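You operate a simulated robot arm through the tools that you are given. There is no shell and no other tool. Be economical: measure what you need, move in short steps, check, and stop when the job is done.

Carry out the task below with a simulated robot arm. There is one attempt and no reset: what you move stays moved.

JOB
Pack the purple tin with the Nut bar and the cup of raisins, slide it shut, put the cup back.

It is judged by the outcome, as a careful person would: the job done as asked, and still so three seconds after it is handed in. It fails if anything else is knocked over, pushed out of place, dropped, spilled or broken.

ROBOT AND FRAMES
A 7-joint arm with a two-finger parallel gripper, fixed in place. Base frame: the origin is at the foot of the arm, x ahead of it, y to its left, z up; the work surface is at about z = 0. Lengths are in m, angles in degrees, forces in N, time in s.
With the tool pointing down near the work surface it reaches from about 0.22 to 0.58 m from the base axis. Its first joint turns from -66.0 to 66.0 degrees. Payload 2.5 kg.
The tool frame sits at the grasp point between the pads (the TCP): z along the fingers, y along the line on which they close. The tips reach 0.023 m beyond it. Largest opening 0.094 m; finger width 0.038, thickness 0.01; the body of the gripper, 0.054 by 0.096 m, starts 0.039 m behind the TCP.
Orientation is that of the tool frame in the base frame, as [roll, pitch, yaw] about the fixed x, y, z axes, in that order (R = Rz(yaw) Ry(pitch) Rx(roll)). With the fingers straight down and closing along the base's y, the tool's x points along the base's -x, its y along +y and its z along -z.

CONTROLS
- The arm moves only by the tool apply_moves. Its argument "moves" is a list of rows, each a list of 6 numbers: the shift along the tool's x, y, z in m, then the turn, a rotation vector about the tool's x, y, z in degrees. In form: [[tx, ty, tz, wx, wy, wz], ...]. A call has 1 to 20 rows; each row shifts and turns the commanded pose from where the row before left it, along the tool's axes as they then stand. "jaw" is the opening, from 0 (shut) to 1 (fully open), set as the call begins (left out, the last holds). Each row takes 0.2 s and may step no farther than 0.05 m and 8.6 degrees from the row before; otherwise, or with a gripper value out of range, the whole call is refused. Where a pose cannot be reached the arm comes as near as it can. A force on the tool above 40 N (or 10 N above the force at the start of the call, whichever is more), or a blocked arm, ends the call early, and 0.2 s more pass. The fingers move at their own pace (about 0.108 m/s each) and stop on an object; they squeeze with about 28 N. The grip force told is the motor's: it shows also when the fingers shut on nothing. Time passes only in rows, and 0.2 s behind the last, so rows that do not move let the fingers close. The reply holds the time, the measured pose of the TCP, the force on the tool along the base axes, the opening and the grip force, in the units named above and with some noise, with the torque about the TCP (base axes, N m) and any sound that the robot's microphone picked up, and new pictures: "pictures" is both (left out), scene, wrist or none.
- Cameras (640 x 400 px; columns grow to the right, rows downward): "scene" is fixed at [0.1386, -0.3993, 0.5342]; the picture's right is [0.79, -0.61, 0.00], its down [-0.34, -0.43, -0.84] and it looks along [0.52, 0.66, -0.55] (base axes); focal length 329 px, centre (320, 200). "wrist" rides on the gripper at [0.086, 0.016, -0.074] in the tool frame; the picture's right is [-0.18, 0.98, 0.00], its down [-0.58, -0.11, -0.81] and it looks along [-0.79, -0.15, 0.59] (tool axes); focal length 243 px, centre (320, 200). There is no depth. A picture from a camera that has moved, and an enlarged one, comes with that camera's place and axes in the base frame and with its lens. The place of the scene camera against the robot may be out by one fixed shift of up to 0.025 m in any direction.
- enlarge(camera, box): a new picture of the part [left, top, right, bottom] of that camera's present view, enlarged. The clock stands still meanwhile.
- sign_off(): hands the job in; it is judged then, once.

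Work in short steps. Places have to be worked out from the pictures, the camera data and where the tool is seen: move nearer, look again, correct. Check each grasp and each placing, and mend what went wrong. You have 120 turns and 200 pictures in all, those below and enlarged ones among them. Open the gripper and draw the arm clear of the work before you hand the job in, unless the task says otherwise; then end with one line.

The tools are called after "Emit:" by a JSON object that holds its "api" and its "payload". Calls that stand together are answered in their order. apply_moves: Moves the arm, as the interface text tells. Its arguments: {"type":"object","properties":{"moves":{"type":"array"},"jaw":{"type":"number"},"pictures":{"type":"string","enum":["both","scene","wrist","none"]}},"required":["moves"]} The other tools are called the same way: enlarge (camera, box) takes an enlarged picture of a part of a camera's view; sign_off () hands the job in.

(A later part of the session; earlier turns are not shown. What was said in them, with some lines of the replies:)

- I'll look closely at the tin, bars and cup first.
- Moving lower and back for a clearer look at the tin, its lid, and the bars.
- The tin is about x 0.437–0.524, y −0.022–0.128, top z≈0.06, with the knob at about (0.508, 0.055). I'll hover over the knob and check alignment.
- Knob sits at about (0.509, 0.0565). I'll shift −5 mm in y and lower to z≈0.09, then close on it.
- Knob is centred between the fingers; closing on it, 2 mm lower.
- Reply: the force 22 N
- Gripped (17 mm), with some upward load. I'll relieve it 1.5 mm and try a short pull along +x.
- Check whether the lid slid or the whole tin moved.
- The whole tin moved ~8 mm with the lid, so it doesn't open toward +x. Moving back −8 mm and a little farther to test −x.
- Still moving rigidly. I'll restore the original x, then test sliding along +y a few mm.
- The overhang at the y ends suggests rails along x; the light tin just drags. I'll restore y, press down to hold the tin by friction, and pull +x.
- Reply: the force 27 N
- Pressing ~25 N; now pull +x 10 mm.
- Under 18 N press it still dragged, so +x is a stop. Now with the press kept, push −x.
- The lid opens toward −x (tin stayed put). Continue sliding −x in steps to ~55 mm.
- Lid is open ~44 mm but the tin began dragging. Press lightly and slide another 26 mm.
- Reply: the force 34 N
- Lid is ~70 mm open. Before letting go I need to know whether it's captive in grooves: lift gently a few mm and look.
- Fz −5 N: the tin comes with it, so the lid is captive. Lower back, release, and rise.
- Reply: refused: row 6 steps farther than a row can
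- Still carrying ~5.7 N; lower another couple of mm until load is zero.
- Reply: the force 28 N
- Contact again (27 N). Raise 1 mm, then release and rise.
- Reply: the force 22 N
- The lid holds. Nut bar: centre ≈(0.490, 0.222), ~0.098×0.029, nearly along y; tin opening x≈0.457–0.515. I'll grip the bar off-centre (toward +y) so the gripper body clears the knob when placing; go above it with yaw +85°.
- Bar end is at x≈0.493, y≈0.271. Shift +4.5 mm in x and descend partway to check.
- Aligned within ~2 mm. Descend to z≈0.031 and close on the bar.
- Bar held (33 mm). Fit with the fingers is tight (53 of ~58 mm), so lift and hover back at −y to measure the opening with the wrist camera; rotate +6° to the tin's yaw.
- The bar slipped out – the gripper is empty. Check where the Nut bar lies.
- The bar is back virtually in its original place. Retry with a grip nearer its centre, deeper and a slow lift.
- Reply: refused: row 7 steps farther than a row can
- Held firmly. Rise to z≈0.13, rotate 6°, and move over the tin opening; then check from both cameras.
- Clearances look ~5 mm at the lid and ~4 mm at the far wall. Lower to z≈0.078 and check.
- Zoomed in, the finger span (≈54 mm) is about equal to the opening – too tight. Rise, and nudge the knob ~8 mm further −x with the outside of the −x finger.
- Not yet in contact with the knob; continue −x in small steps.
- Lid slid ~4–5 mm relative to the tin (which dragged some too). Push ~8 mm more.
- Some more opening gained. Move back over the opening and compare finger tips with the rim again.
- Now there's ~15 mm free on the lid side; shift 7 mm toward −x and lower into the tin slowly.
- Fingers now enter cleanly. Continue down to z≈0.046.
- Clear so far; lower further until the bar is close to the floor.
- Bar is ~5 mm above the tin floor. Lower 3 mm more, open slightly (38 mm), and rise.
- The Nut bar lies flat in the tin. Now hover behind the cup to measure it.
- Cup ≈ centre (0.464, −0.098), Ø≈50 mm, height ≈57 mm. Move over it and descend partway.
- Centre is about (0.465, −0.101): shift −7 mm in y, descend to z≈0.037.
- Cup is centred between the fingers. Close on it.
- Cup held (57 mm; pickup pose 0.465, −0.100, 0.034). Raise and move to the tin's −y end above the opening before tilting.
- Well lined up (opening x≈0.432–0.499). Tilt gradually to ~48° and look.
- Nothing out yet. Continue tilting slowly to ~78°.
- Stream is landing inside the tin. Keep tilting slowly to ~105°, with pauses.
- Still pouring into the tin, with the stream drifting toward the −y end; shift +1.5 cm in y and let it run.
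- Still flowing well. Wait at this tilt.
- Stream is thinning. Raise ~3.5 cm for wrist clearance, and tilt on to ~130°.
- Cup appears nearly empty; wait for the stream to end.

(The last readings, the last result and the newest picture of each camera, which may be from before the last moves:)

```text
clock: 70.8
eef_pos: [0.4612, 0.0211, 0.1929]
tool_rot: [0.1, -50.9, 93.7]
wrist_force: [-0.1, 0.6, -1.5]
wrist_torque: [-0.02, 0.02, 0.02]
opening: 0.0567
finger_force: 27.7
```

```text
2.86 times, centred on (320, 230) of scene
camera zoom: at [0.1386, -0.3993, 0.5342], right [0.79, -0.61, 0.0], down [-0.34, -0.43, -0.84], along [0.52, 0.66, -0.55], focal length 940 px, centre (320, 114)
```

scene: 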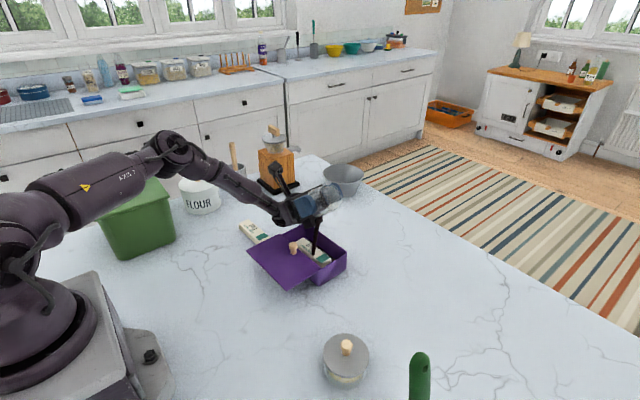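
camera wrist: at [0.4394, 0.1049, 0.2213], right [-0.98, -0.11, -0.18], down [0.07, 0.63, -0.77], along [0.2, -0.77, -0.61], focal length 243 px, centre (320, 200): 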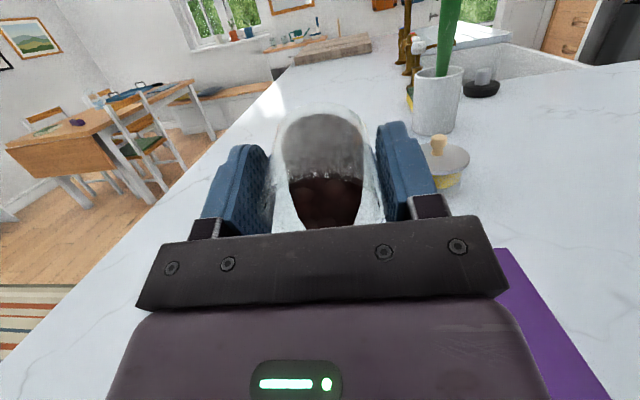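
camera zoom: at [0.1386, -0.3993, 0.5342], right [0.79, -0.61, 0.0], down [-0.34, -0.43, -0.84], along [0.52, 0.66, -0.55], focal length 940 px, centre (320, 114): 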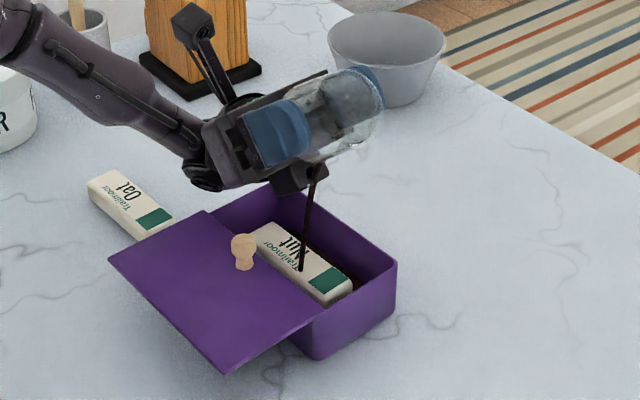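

Thin trickle remains. Raise 4 cm and tilt 12° more, then wait.

Emit:
{"api": "apply_moves", "payload": {"moves": [[0.0155, 0, 0.0125, 0, 0, 0], [0.0155, 0, 0.0125, 0, 0, 0], [0, 0, 0, 0, 4, 0], [0, 0, 0, 0, 4, 0], [0, 0, 0, 0, 4, 0], [0, 0, 0, 0, 0, 0], [0, 0, 0, 0, 0, 0], [0, 0, 0, 0, 0, 0], [0, 0, 0, 0, 0, 0], [0, 0, 0, 0, 0, 0], [0, 0, 0, 0, 0, 0], [0, 0, 0, 0, 0, 0], [0, 0, 0, 0, 0, 0], [0, 0, 0, 0, 0, 0], [0, 0, 0, 0, 0, 0], [0, 0, 0, 0, 0, 0], [0, 0, 0, 0, 0, 0]], "pictures": "scene"}}

Emit:
{"api": "enlarge", "payload": {"camera": "scene", "box": [250, 160, 390, 300]}}

```text
clock: 74.4
eef_pos: [0.4623, 0.022, 0.2327]
tool_rot: [0.0, -38.9, 93.7]
wrist_force: [0.6, -0.5, -1.2]
wrist_torque: [0.0, 0.01, -0.01]
opening: 0.0568
finger_force: 27.7
```

scene: 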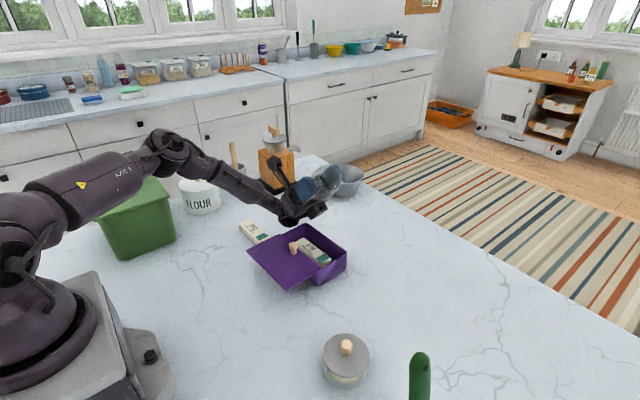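

```text
2.86 times, centred on (320, 230) of scene
camera zoom: at [0.1386, -0.3993, 0.5342], right [0.79, -0.61, 0.0], down [-0.34, -0.43, -0.84], along [0.52, 0.66, -0.55], focal length 940 px, centre (320, 114)
```

zoom: 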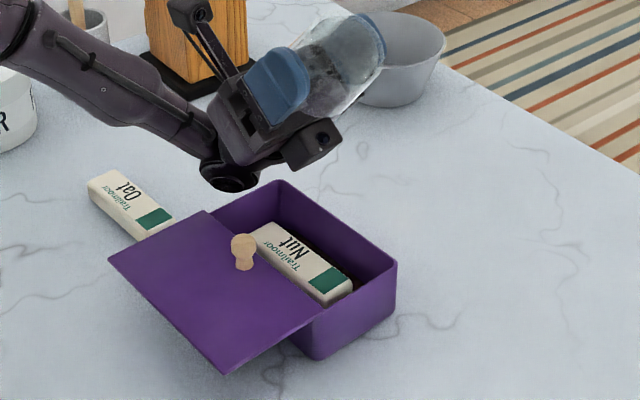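

The stream has stopped and the cup is empty. Turn the cup upright again in place.

Emit:
{"api": "apply_moves", "payload": {"moves": [[0, 0, 0, 0, -8.3, 0], [0, 0, 0, 0, -8.3, 0], [0, 0, 0, 0, -8.3, 0], [0, 0, 0, 0, -8.3, 0], [0, 0, 0, 0, -8.3, 0], [0, 0, 0, 0, -8.3, 0], [0, 0, 0, 0, -8.3, 0], [0, 0, 0, 0, -8.3, 0], [0, 0, 0, 0, -8.3, 0], [0, 0, 0, 0, -8.3, 0], [0, 0, 0, 0, -8.3, 0], [0, 0, 0, 0, -8.3, 0], [0, 0, 0, 0, -8.3, 0], [0, 0, 0, 0, -8.3, 0], [0, 0, 0, 0, -8.3, 0], [0, 0, 0, 0, -8.3, 0], [0, 0, 0, 0, -8.2, 0], [0, 0, 0, 0, 0, 0]], "pictures": "both"}}

```text
clock: 78.2
eef_pos: [0.4617, 0.0212, 0.2315]
tool_rot: [179.9, 0.1, -86.2]
wrist_force: [1.0, -0.4, -1.2]
wrist_torque: [-0.04, -0.01, -0.02]
opening: 0.0572
finger_force: 28.1
camera wrist: at [0.4501, -0.0663, 0.3054], right [-0.99, 0.12, 0.0], down [0.07, 0.59, 0.81], along [0.1, 0.8, -0.59], focal length 243 px, centre (320, 200)
```

scene: 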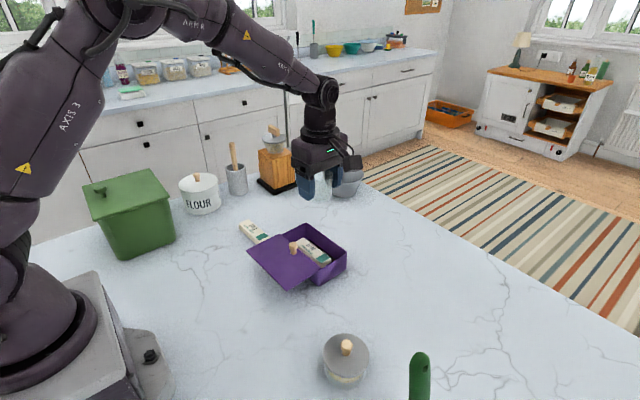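
wrist: 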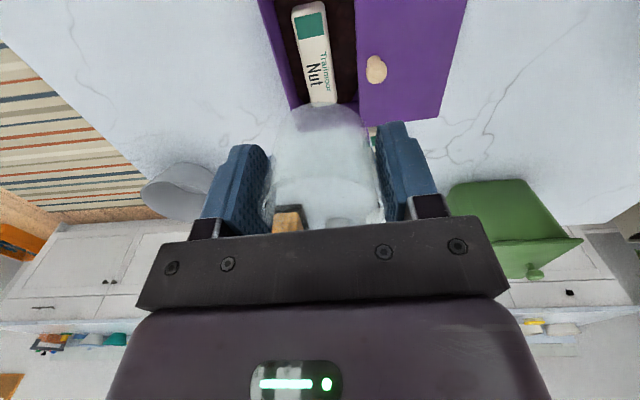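

Empty cup, raisins are all around the bar. Return the cup to its pickup spot.

Emit:
{"api": "apply_moves", "payload": {"moves": [[0.04, 0.0015, 0, 0, 0, 0], [0.04, 0.0015, 0, 0, 0, 0], [0.0415, 0.0016, 0, 0, 0, 0], [0, 0, 0.04, 0, 0, 0], [0, 0, 0.04, 0, 0, 0], [0, 0, 0.04, 0, 0, 0], [0, 0, 0.03, 0, 0, 0], [0, 0, 0.02, 0, 0, 0], [0, 0, 0.012, 0, 0, 0], [0, 0, 0, 0, 0, 0]], "pictures": "none"}}

Emit:
{"api": "enlarge", "payload": {"camera": "scene", "box": [300, 220, 420, 320]}}

```text
clock: 80.4
eef_pos: [0.4653, -0.1005, 0.0492]
tool_rot: [180.0, 0.0, -86.3]
wrist_force: [0.4, -0.4, -1.1]
wrist_torque: [0.02, -0.01, 0.02]
opening: 0.057
finger_force: 28.4
```

```text
4.00 times, centred on (360, 270) of scene
camera zoom: at [0.1386, -0.3994, 0.5342], right [0.79, -0.61, 0.0], down [-0.34, -0.43, -0.84], along [0.52, 0.66, -0.55], focal length 1316 px, centre (160, -80)
```

zoom: 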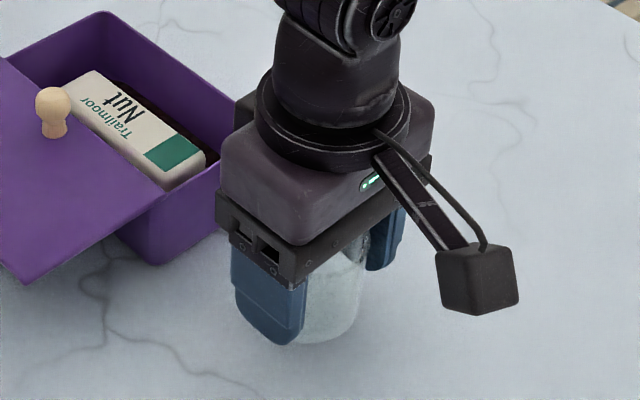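

Lower in small steps until it touches down.

Emit:
{"api": "apply_moves", "payload": {"moves": [[0, 0, 0.006, 0, 0, 0], [0, 0, 0.004, 0, 0, 0], [0, 0, 0.003, 0, 0, 0], [0, 0, 0.001, 0, 0, 0], [0, 0, 0, 0, 0, 0]], "pictures": "none"}}

```text
clock: 81.6
eef_pos: [0.4653, -0.0988, 0.0341]
tool_rot: [-179.9, -0.1, -86.2]
wrist_force: [-1.2, 0.2, 3.9]
wrist_torque: [0.0, 0.01, -0.04]
opening: 0.0568
finger_force: 27.9
```

Touching down (3.9 N at z 0.034, same as the pickup). Release and rise.

Emit:
{"api": "apply_moves", "payload": {"moves": [[0, 0, 0, 0, 0, 0], [0, 0, 0, 0, 0, 0], [0, 0, -0.02, 0, 0, 0], [0, 0, -0.03, 0, 0, 0], [0, 0, -0.04, 0, 0, 0], [0, 0, -0.04, 0, 0, 0], [0, 0, 0, 0, 0, 0]], "jaw": 0.88, "pictures": "both"}}

Emit:
{"api": "enlarge", "payload": {"camera": "scene", "box": [230, 180, 410, 320]}}

```text
clock: 83.2
eef_pos: [0.468, -0.1003, 0.1671]
tool_rot: [180.0, 0.0, -86.3]
wrist_force: [0.4, 0.2, -0.7]
wrist_torque: [0.02, -0.03, -0.01]
opening: 0.0829
finger_force: 0.0
camera wrist: at [0.4555, -0.1874, 0.2413], right [-0.99, 0.12, 0.0], down [0.07, 0.59, 0.81], along [0.1, 0.8, -0.59], focal length 243 px, centre (320, 200)
```

scene: 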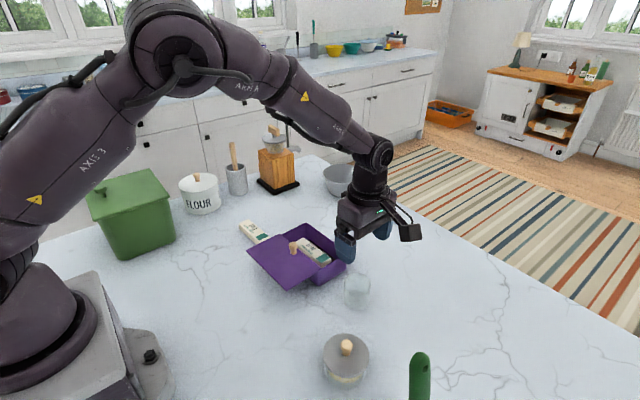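
wrist: 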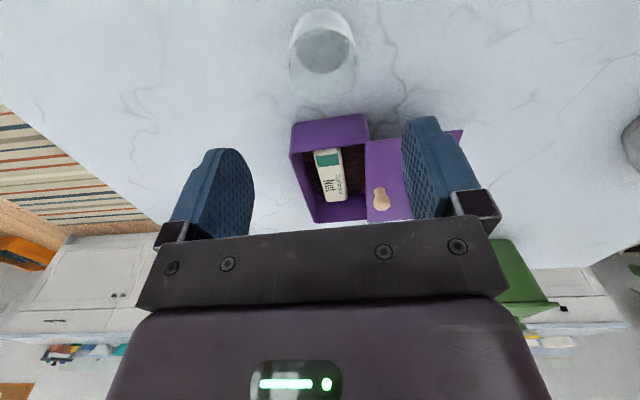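

```text
2.86 times, centred on (320, 250) of scene
camera zoom: at [0.1386, -0.3993, 0.5342], right [0.79, -0.61, 0.0], down [-0.34, -0.43, -0.84], along [0.52, 0.66, -0.55], focal length 940 px, centre (320, 57)
```

zoom: 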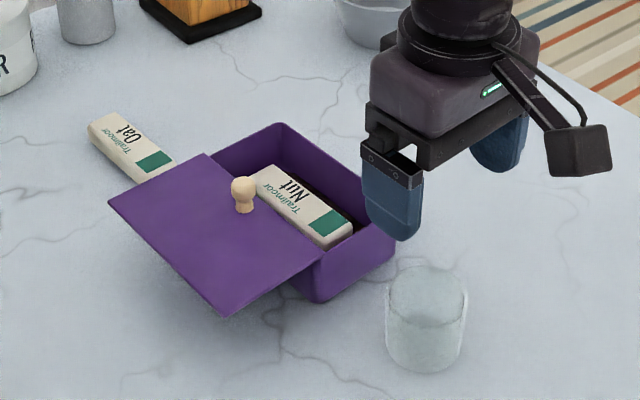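

Cup is back upright at its place. Now go above the knob, turning the gripper back to close along y.

Emit:
{"api": "apply_moves", "payload": {"moves": [[-0.0383, 0.0113, 0, 0, 0, 0], [-0.0383, 0.0113, 0, 0, 0, 0], [-0.0383, 0.0113, 0, 0, 0, 0], [-0.0383, 0.0113, 0, 0, 0, 0], [0, 0, 0, 0, 0, 8.2], [0, 0, 0, 0, 0, 8.2], [0, 0, 0, 0, 0, 8.2], [0, 0, 0, 0, 0, 8.2], [0, 0, 0, 0, 0, 8.2], [0, 0, 0, 0, 0, 8.2], [0, 0, 0, 0, 0, 8.2], [0, 0, 0, 0, 0, 8.2], [0, 0, 0, 0, 0, 8.2], [0, 0, 0, 0, 0, 8.2], [0, 0, 0, 0, 0, 8.2], [0, 0, 0, 0, 0, 0]], "jaw": 0.5, "pictures": "wrist"}}

Emit:
{"api": "enlarge", "payload": {"camera": "wrist", "box": [180, 20, 460, 200]}}

```text
clock: 86.6
eef_pos: [0.4101, 0.0521, 0.1656]
tool_rot: [179.9, -0.1, -176.5]
wrist_force: [0.2, -0.3, 0.0]
wrist_torque: [-0.02, 0.01, -0.01]
opening: 0.0471
finger_force: 0.0
camera wrist: at [0.3225, 0.0613, 0.24], right [0.13, 0.99, 0.0], down [0.59, -0.07, 0.81], along [0.8, -0.1, -0.59], focal length 243 px, centre (320, 200)
```

wrist: 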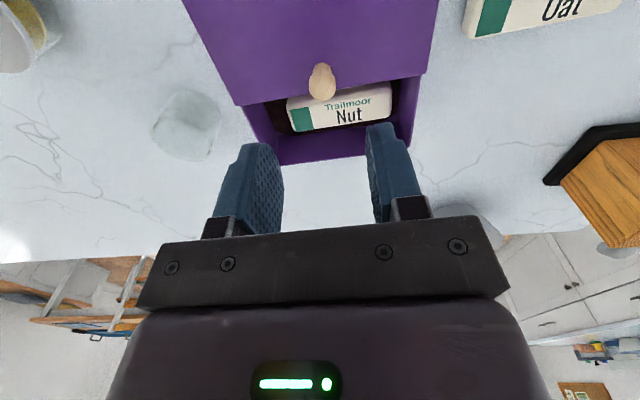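

```text
2.22 times, centred on (320, 110) of wrist
camera zoom: at [0.3225, 0.0613, 0.24], right [0.13, 0.99, 0.0], down [0.59, -0.07, 0.81], along [0.8, -0.1, -0.59], focal length 539 px, centre (320, 400)
```

zoom: 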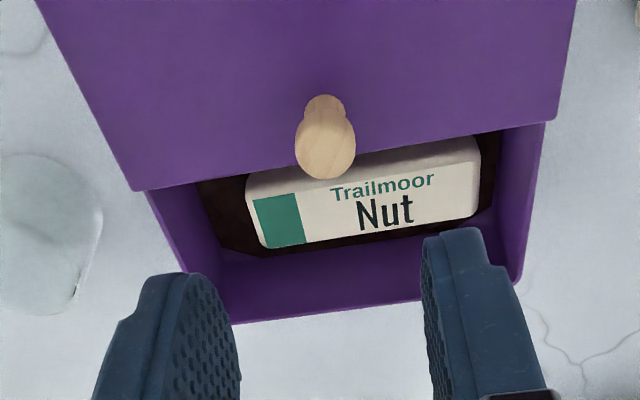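

Knob centre ≈(0.408, 0.052), almost directly below. Descend and grip.

Emit:
{"api": "apply_moves", "payload": {"moves": [[0.0015, 0, 0.03, 0, 0, 0], [0, 0, 0.025, 0, 0, 0], [0, 0, 0.018, 0, 0, 0], [0, 0, 0, 0, 0, 0]], "pictures": "wrist"}}

Emit:
{"api": "apply_moves", "payload": {"moves": [[0, 0, 0, 0, 0, 0], [0, 0, 0, 0, 0, 0]], "jaw": 0.1, "pictures": "none"}}

Emit:
{"api": "enlarge", "payload": {"camera": "scene", "box": [250, 190, 370, 290]}}

```text
clock: 87.6
eef_pos: [0.409, 0.0504, 0.0933]
tool_rot: [180.0, 0.0, -176.5]
wrist_force: [0.0, -0.3, -0.6]
wrist_torque: [-0.06, 0.0, -0.01]
opening: 0.0472
finger_force: 0.0
camera wrist: at [0.3215, 0.0599, 0.1675], right [0.12, 0.99, 0.0], down [0.59, -0.07, 0.81], along [0.8, -0.1, -0.59], focal length 243 px, centre (320, 200)
```

wrist: 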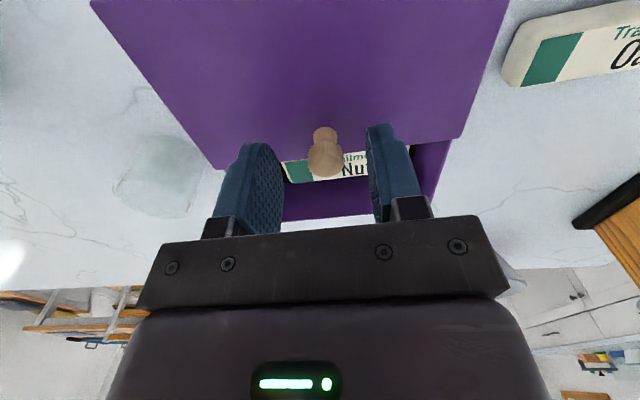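

```text
clock: 88.2
eef_pos: [0.41, 0.0502, 0.0926]
tool_rot: [-180.0, 0.1, -176.5]
wrist_force: [-0.6, 2.5, 0.9]
wrist_torque: [-0.1, -0.19, 0.08]
opening: 0.0171
finger_force: 28.3
```

```text
4.00 times, centred on (310, 240) of scene
camera zoom: at [0.1386, -0.3993, 0.5342], right [0.79, -0.61, 0.0], down [-0.34, -0.43, -0.84], along [0.52, 0.66, -0.55], focal length 1316 px, centre (360, 40)
```

zoom: 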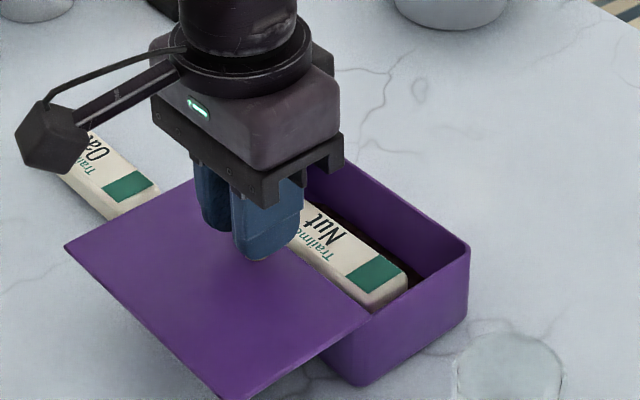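

Knob gripped. Pull the lid +x 24 mm gently and look.

Emit:
{"api": "apply_moves", "payload": {"moves": [[-0.006, 0, 0, 0, 0, 0], [-0.006, 0, 0, 0, 0, 0], [-0.006, 0, 0, 0, 0, 0], [-0.006, 0, 0, 0, 0, 0], [0, 0, 0, 0, 0, 0]], "pictures": "none"}}

Emit:
{"api": "enlarge", "payload": {"camera": "scene", "box": [250, 190, 370, 290]}}

```text
clock: 89.4
eef_pos: [0.4321, 0.0517, 0.093]
tool_rot: [180.0, 0.0, -176.4]
wrist_force: [-0.2, 0.5, 0.5]
wrist_torque: [-0.14, 0.03, 0.02]
opening: 0.0171
finger_force: 28.0
```

```text
4.00 times, centred on (310, 240) of scene
camera zoom: at [0.1386, -0.3993, 0.5342], right [0.79, -0.61, 0.0], down [-0.34, -0.43, -0.84], along [0.52, 0.66, -0.55], focal length 1316 px, centre (360, 40)
```

zoom: 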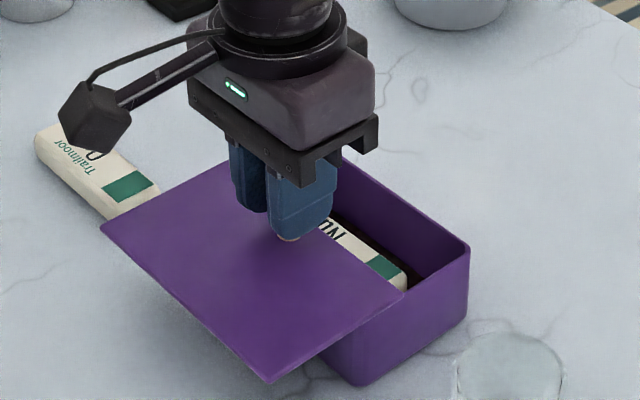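

The lid slides and the tin stays. Continue 40 mm.

Emit:
{"api": "apply_moves", "payload": {"moves": [[-0.008, 0, 0, 0, 0, 0], [-0.008, 0, 0, 0, 0, 0], [-0.008, 0, 0, 0, 0, 0], [-0.008, 0, 0, 0, 0, 0], [-0.006, 0, 0, 0, 0, 0], [0, 0, 0, 0, 0, 0]], "pictures": "none"}}

Emit:
{"api": "enlarge", "payload": {"camera": "scene", "box": [250, 190, 370, 290]}}

```text
clock: 90.8
eef_pos: [0.4718, 0.0535, 0.093]
tool_rot: [-179.9, 0.2, -176.5]
wrist_force: [-0.2, 2.7, 16.2]
wrist_torque: [-0.08, 0.22, -0.02]
opening: 0.0171
finger_force: 27.9
```

```text
4.00 times, centred on (310, 240) of scene
camera zoom: at [0.1386, -0.3994, 0.5342], right [0.79, -0.61, 0.0], down [-0.34, -0.43, -0.84], along [0.52, 0.66, -0.55], focal length 1316 px, centre (360, 40)
```

zoom: 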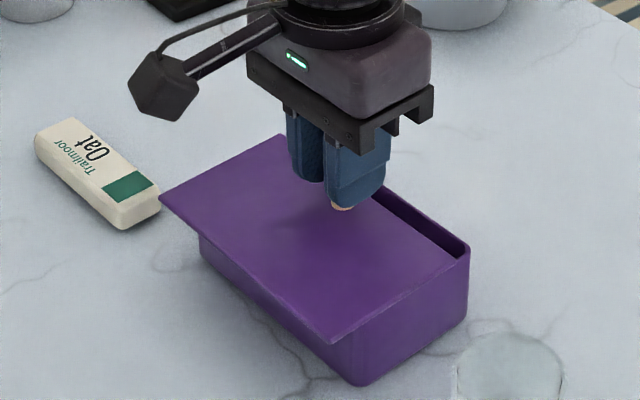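

About 15 mm remain; tin hasn't moved. Continue in small steps.

Emit:
{"api": "apply_moves", "payload": {"moves": [[-0.004, 0, 0, 0, 0, 0], [-0.004, 0, 0, 0, 0, 0], [-0.003, 0, 0, 0, 0, 0], [0, 0, 0, 0, 0, 0]], "pictures": "none"}}

Emit:
{"api": "enlarge", "payload": {"camera": "scene", "box": [250, 190, 370, 290]}}

```text
clock: 91.8
eef_pos: [0.481, 0.0545, 0.0941]
tool_rot: [179.9, 0.1, -176.4]
wrist_force: [-0.1, 2.0, 16.1]
wrist_torque: [-0.07, -0.08, 0.02]
opening: 0.0169
finger_force: 28.4
```

```text
4.00 times, centred on (310, 240) of scene
camera zoom: at [0.1386, -0.3994, 0.5342], right [0.79, -0.61, 0.0], down [-0.34, -0.43, -0.84], along [0.52, 0.66, -0.55], focal length 1316 px, centre (360, 40)
```

zoom: 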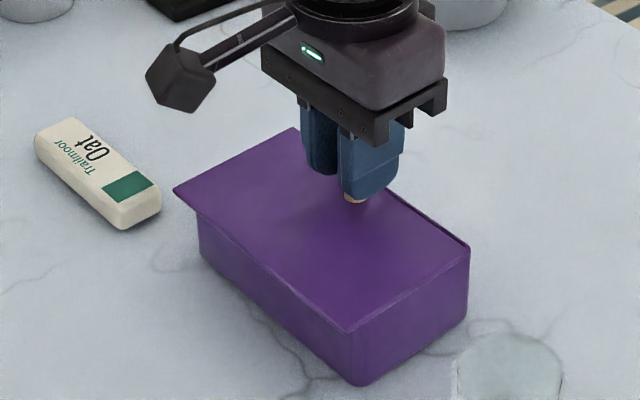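

Emit:
{"api": "apply_moves", "payload": {"moves": [[-0.003, 0, 0, 0, 0, 0], [-0.003, 0, 0, 0, 0, 0], [-0.002, 0, 0, 0, 0, 0], [0, 0, 0, 0, 0, 0]], "pictures": "none"}}

Emit:
{"api": "enlarge", "payload": {"camera": "scene", "box": [250, 190, 370, 290]}}

```text
clock: 92.8
eef_pos: [0.4906, 0.0546, 0.094]
tool_rot: [180.0, 0.1, -176.5]
wrist_force: [-0.9, 3.8, 23.3]
wrist_torque: [-0.07, 0.09, 0.01]
opening: 0.0169
finger_force: 27.8
```

```text
4.00 times, centred on (310, 240) of scene
camera zoom: at [0.1385, -0.3994, 0.5342], right [0.79, -0.61, 0.0], down [-0.34, -0.43, -0.84], along [0.52, 0.66, -0.55], focal length 1316 px, centre (360, 40)
```

zoom: 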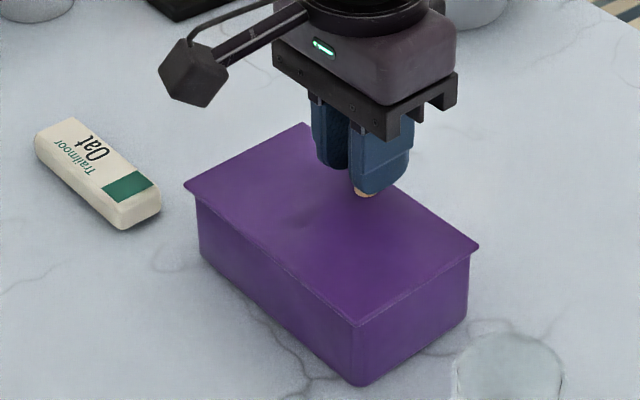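

Nearly shut. Keep pulling: it will seat against the stop and carry the tin back to its original spot (knob x≈0.508). Ease the press slightly.

Emit:
{"api": "apply_moves", "payload": {"moves": [[-0.003, 0, -0.0008, 0, 0, 0], [-0.003, 0, 0, 0, 0, 0], [-0.003, 0, 0, 0, 0, 0], [-0.003, 0, 0, 0, 0, 0], [0, 0, 0, 0, 0, 0]], "pictures": "none"}}

Emit:
{"api": "enlarge", "payload": {"camera": "scene", "box": [250, 190, 370, 290]}}

```text
clock: 94.0
eef_pos: [0.501, 0.0561, 0.0916]
tool_rot: [-180.0, 0.0, -176.5]
wrist_force: [-0.5, 0.4, 0.6]
wrist_torque: [-0.14, -0.13, -0.08]
opening: 0.017
finger_force: 27.9
```

```text
4.00 times, centred on (310, 240) of scene
camera zoom: at [0.1387, -0.3993, 0.5342], right [0.79, -0.61, 0.0], down [-0.34, -0.43, -0.84], along [0.52, 0.66, -0.55], focal length 1316 px, centre (360, 40)
```

zoom: 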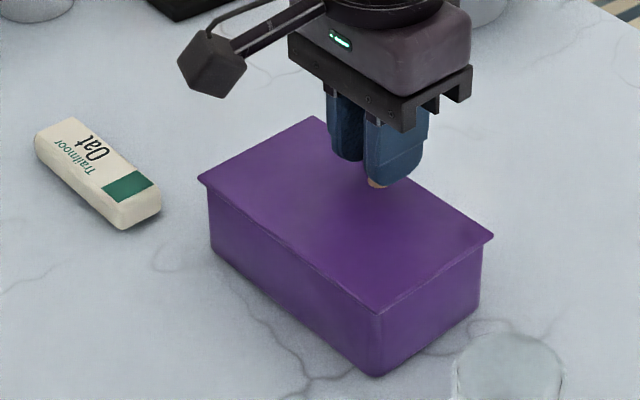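

Shut, and the tin is now moving as a unit. Another 7 mm to its original spot.

Emit:
{"api": "apply_moves", "payload": {"moves": [[-0.003, 0, 0, 0, 0, 0], [-0.003, 0, 0, 0, 0, 0], [-0.001, 0, 0, 0, 0, 0], [0, 0, 0, 0, 0, 0]], "pictures": "none"}}

Emit:
{"api": "enlarge", "payload": {"camera": "scene", "box": [220, 180, 400, 320]}}

```text
clock: 95.0
eef_pos: [0.5089, 0.0565, 0.0931]
tool_rot: [-180.0, 0.0, -176.6]
wrist_force: [-0.4, 0.2, -0.6]
wrist_torque: [0.02, -0.14, -0.03]
opening: 0.0171
finger_force: 28.0
```

```text
2.86 times, centred on (310, 250) of scene
camera zoom: at [0.1387, -0.3993, 0.5342], right [0.79, -0.61, 0.0], down [-0.34, -0.43, -0.84], along [0.51, 0.66, -0.55], focal length 940 px, centre (349, 57)
```

zoom: 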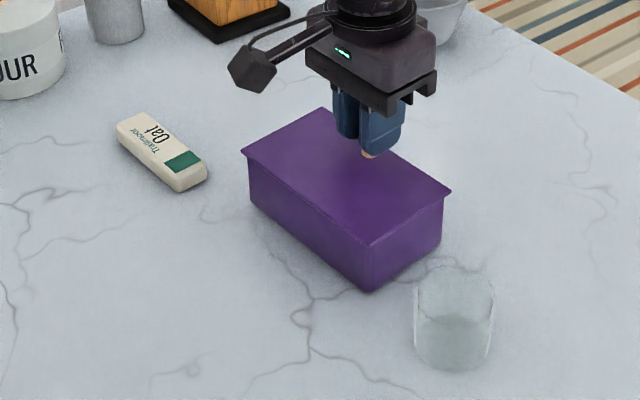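

Tin is shut and back where it was; cup matches its original place. Release and draw clear.

Emit:
{"api": "apply_moves", "payload": {"moves": [[0, 0, 0, 0, 0, 0], [0, 0, 0, 0, 0, 0], [0, 0, -0.02, 0, 0, 0], [0, 0, -0.04, 0, 0, 0], [0, 0, -0.04, 0, 0, 0], [0.03, 0, -0.03, 0, 0, 0], [0.04, 0, -0.02, 0, 0, 0], [0.04, 0, -0.02, 0, 0, 0], [0.04, 0, -0.02, 0, 0, 0], [0, 0, 0, 0, 0, 0]], "jaw": 0.5, "pictures": "both"}}

Emit:
{"api": "enlarge", "payload": {"camera": "scene", "box": [220, 180, 400, 320]}}

Emit:
{"api": "enlarge", "payload": {"camera": "wrist", "box": [220, 0, 480, 160]}}

```text
clock: 97.2
eef_pos: [0.3588, 0.0483, 0.2847]
tool_rot: [-180.0, 0.0, -176.5]
wrist_force: [-0.3, 1.4, -0.2]
wrist_torque: [0.02, 0.0, 0.04]
opening: 0.0471
finger_force: 0.1
camera wrist: at [0.2705, 0.0587, 0.3593], right [0.12, 0.99, 0.0], down [0.59, -0.07, 0.81], along [0.8, -0.1, -0.59], focal length 243 px, centre (320, 200)
```

scene: 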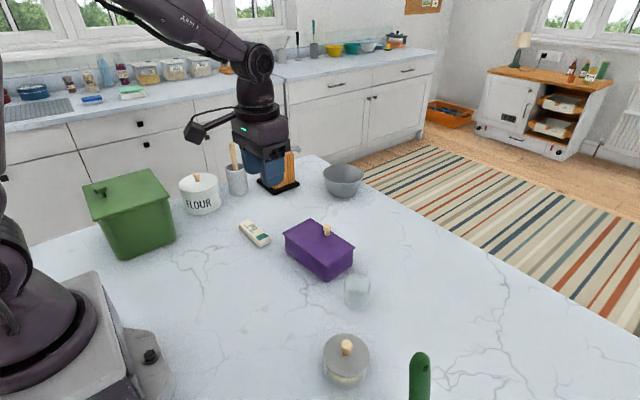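
wrist: 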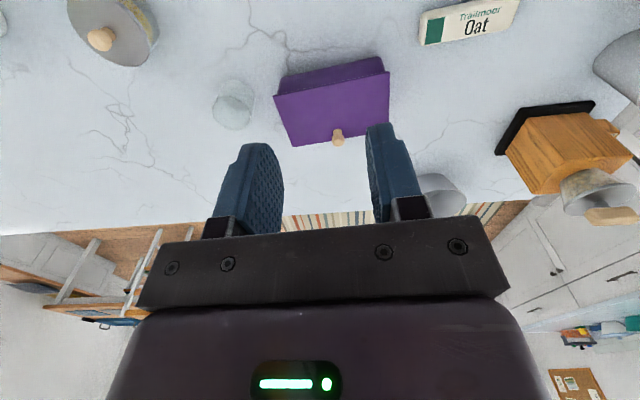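

```text
2.86 times, centred on (310, 250) of scene
camera zoom: at [0.1386, -0.3994, 0.5342], right [0.79, -0.61, 0.0], down [-0.34, -0.43, -0.84], along [0.52, 0.66, -0.55], focal length 940 px, centre (349, 57)
```

zoom: 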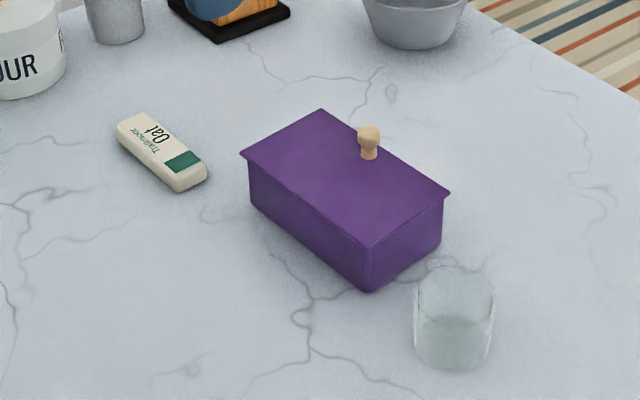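

```text
2.46 times, centred on (350, 80) of wrist
camera zoom: at [0.2705, 0.0587, 0.3593], right [0.12, 0.99, 0.0], down [0.59, -0.07, 0.81], along [0.8, -0.1, -0.59], focal length 597 px, centre (246, 495)
```

zoom: 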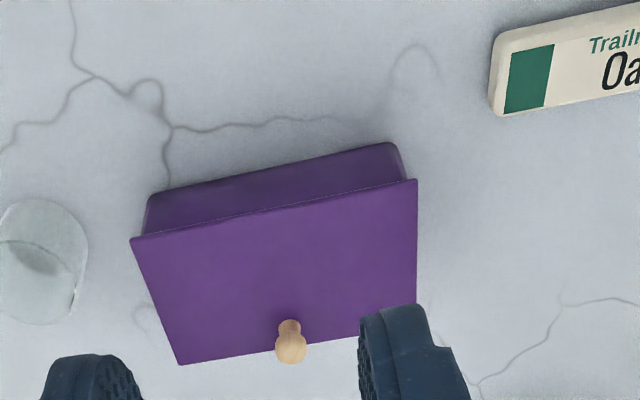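

The lid is seated against its stop, the Nut bar and raisins are inside, the empty cup stands in its place, and the arm is clear with the gripper open. Handing in.

Emit:
{"api": "sign_off", "payload": {}}

```text
The job is handed in.
```

The purple tin holds the Nut bar and all the raisins and is slid shut. The tin is back at its starting spot, turned by about a degree, and the empty cup is upright in its original place.
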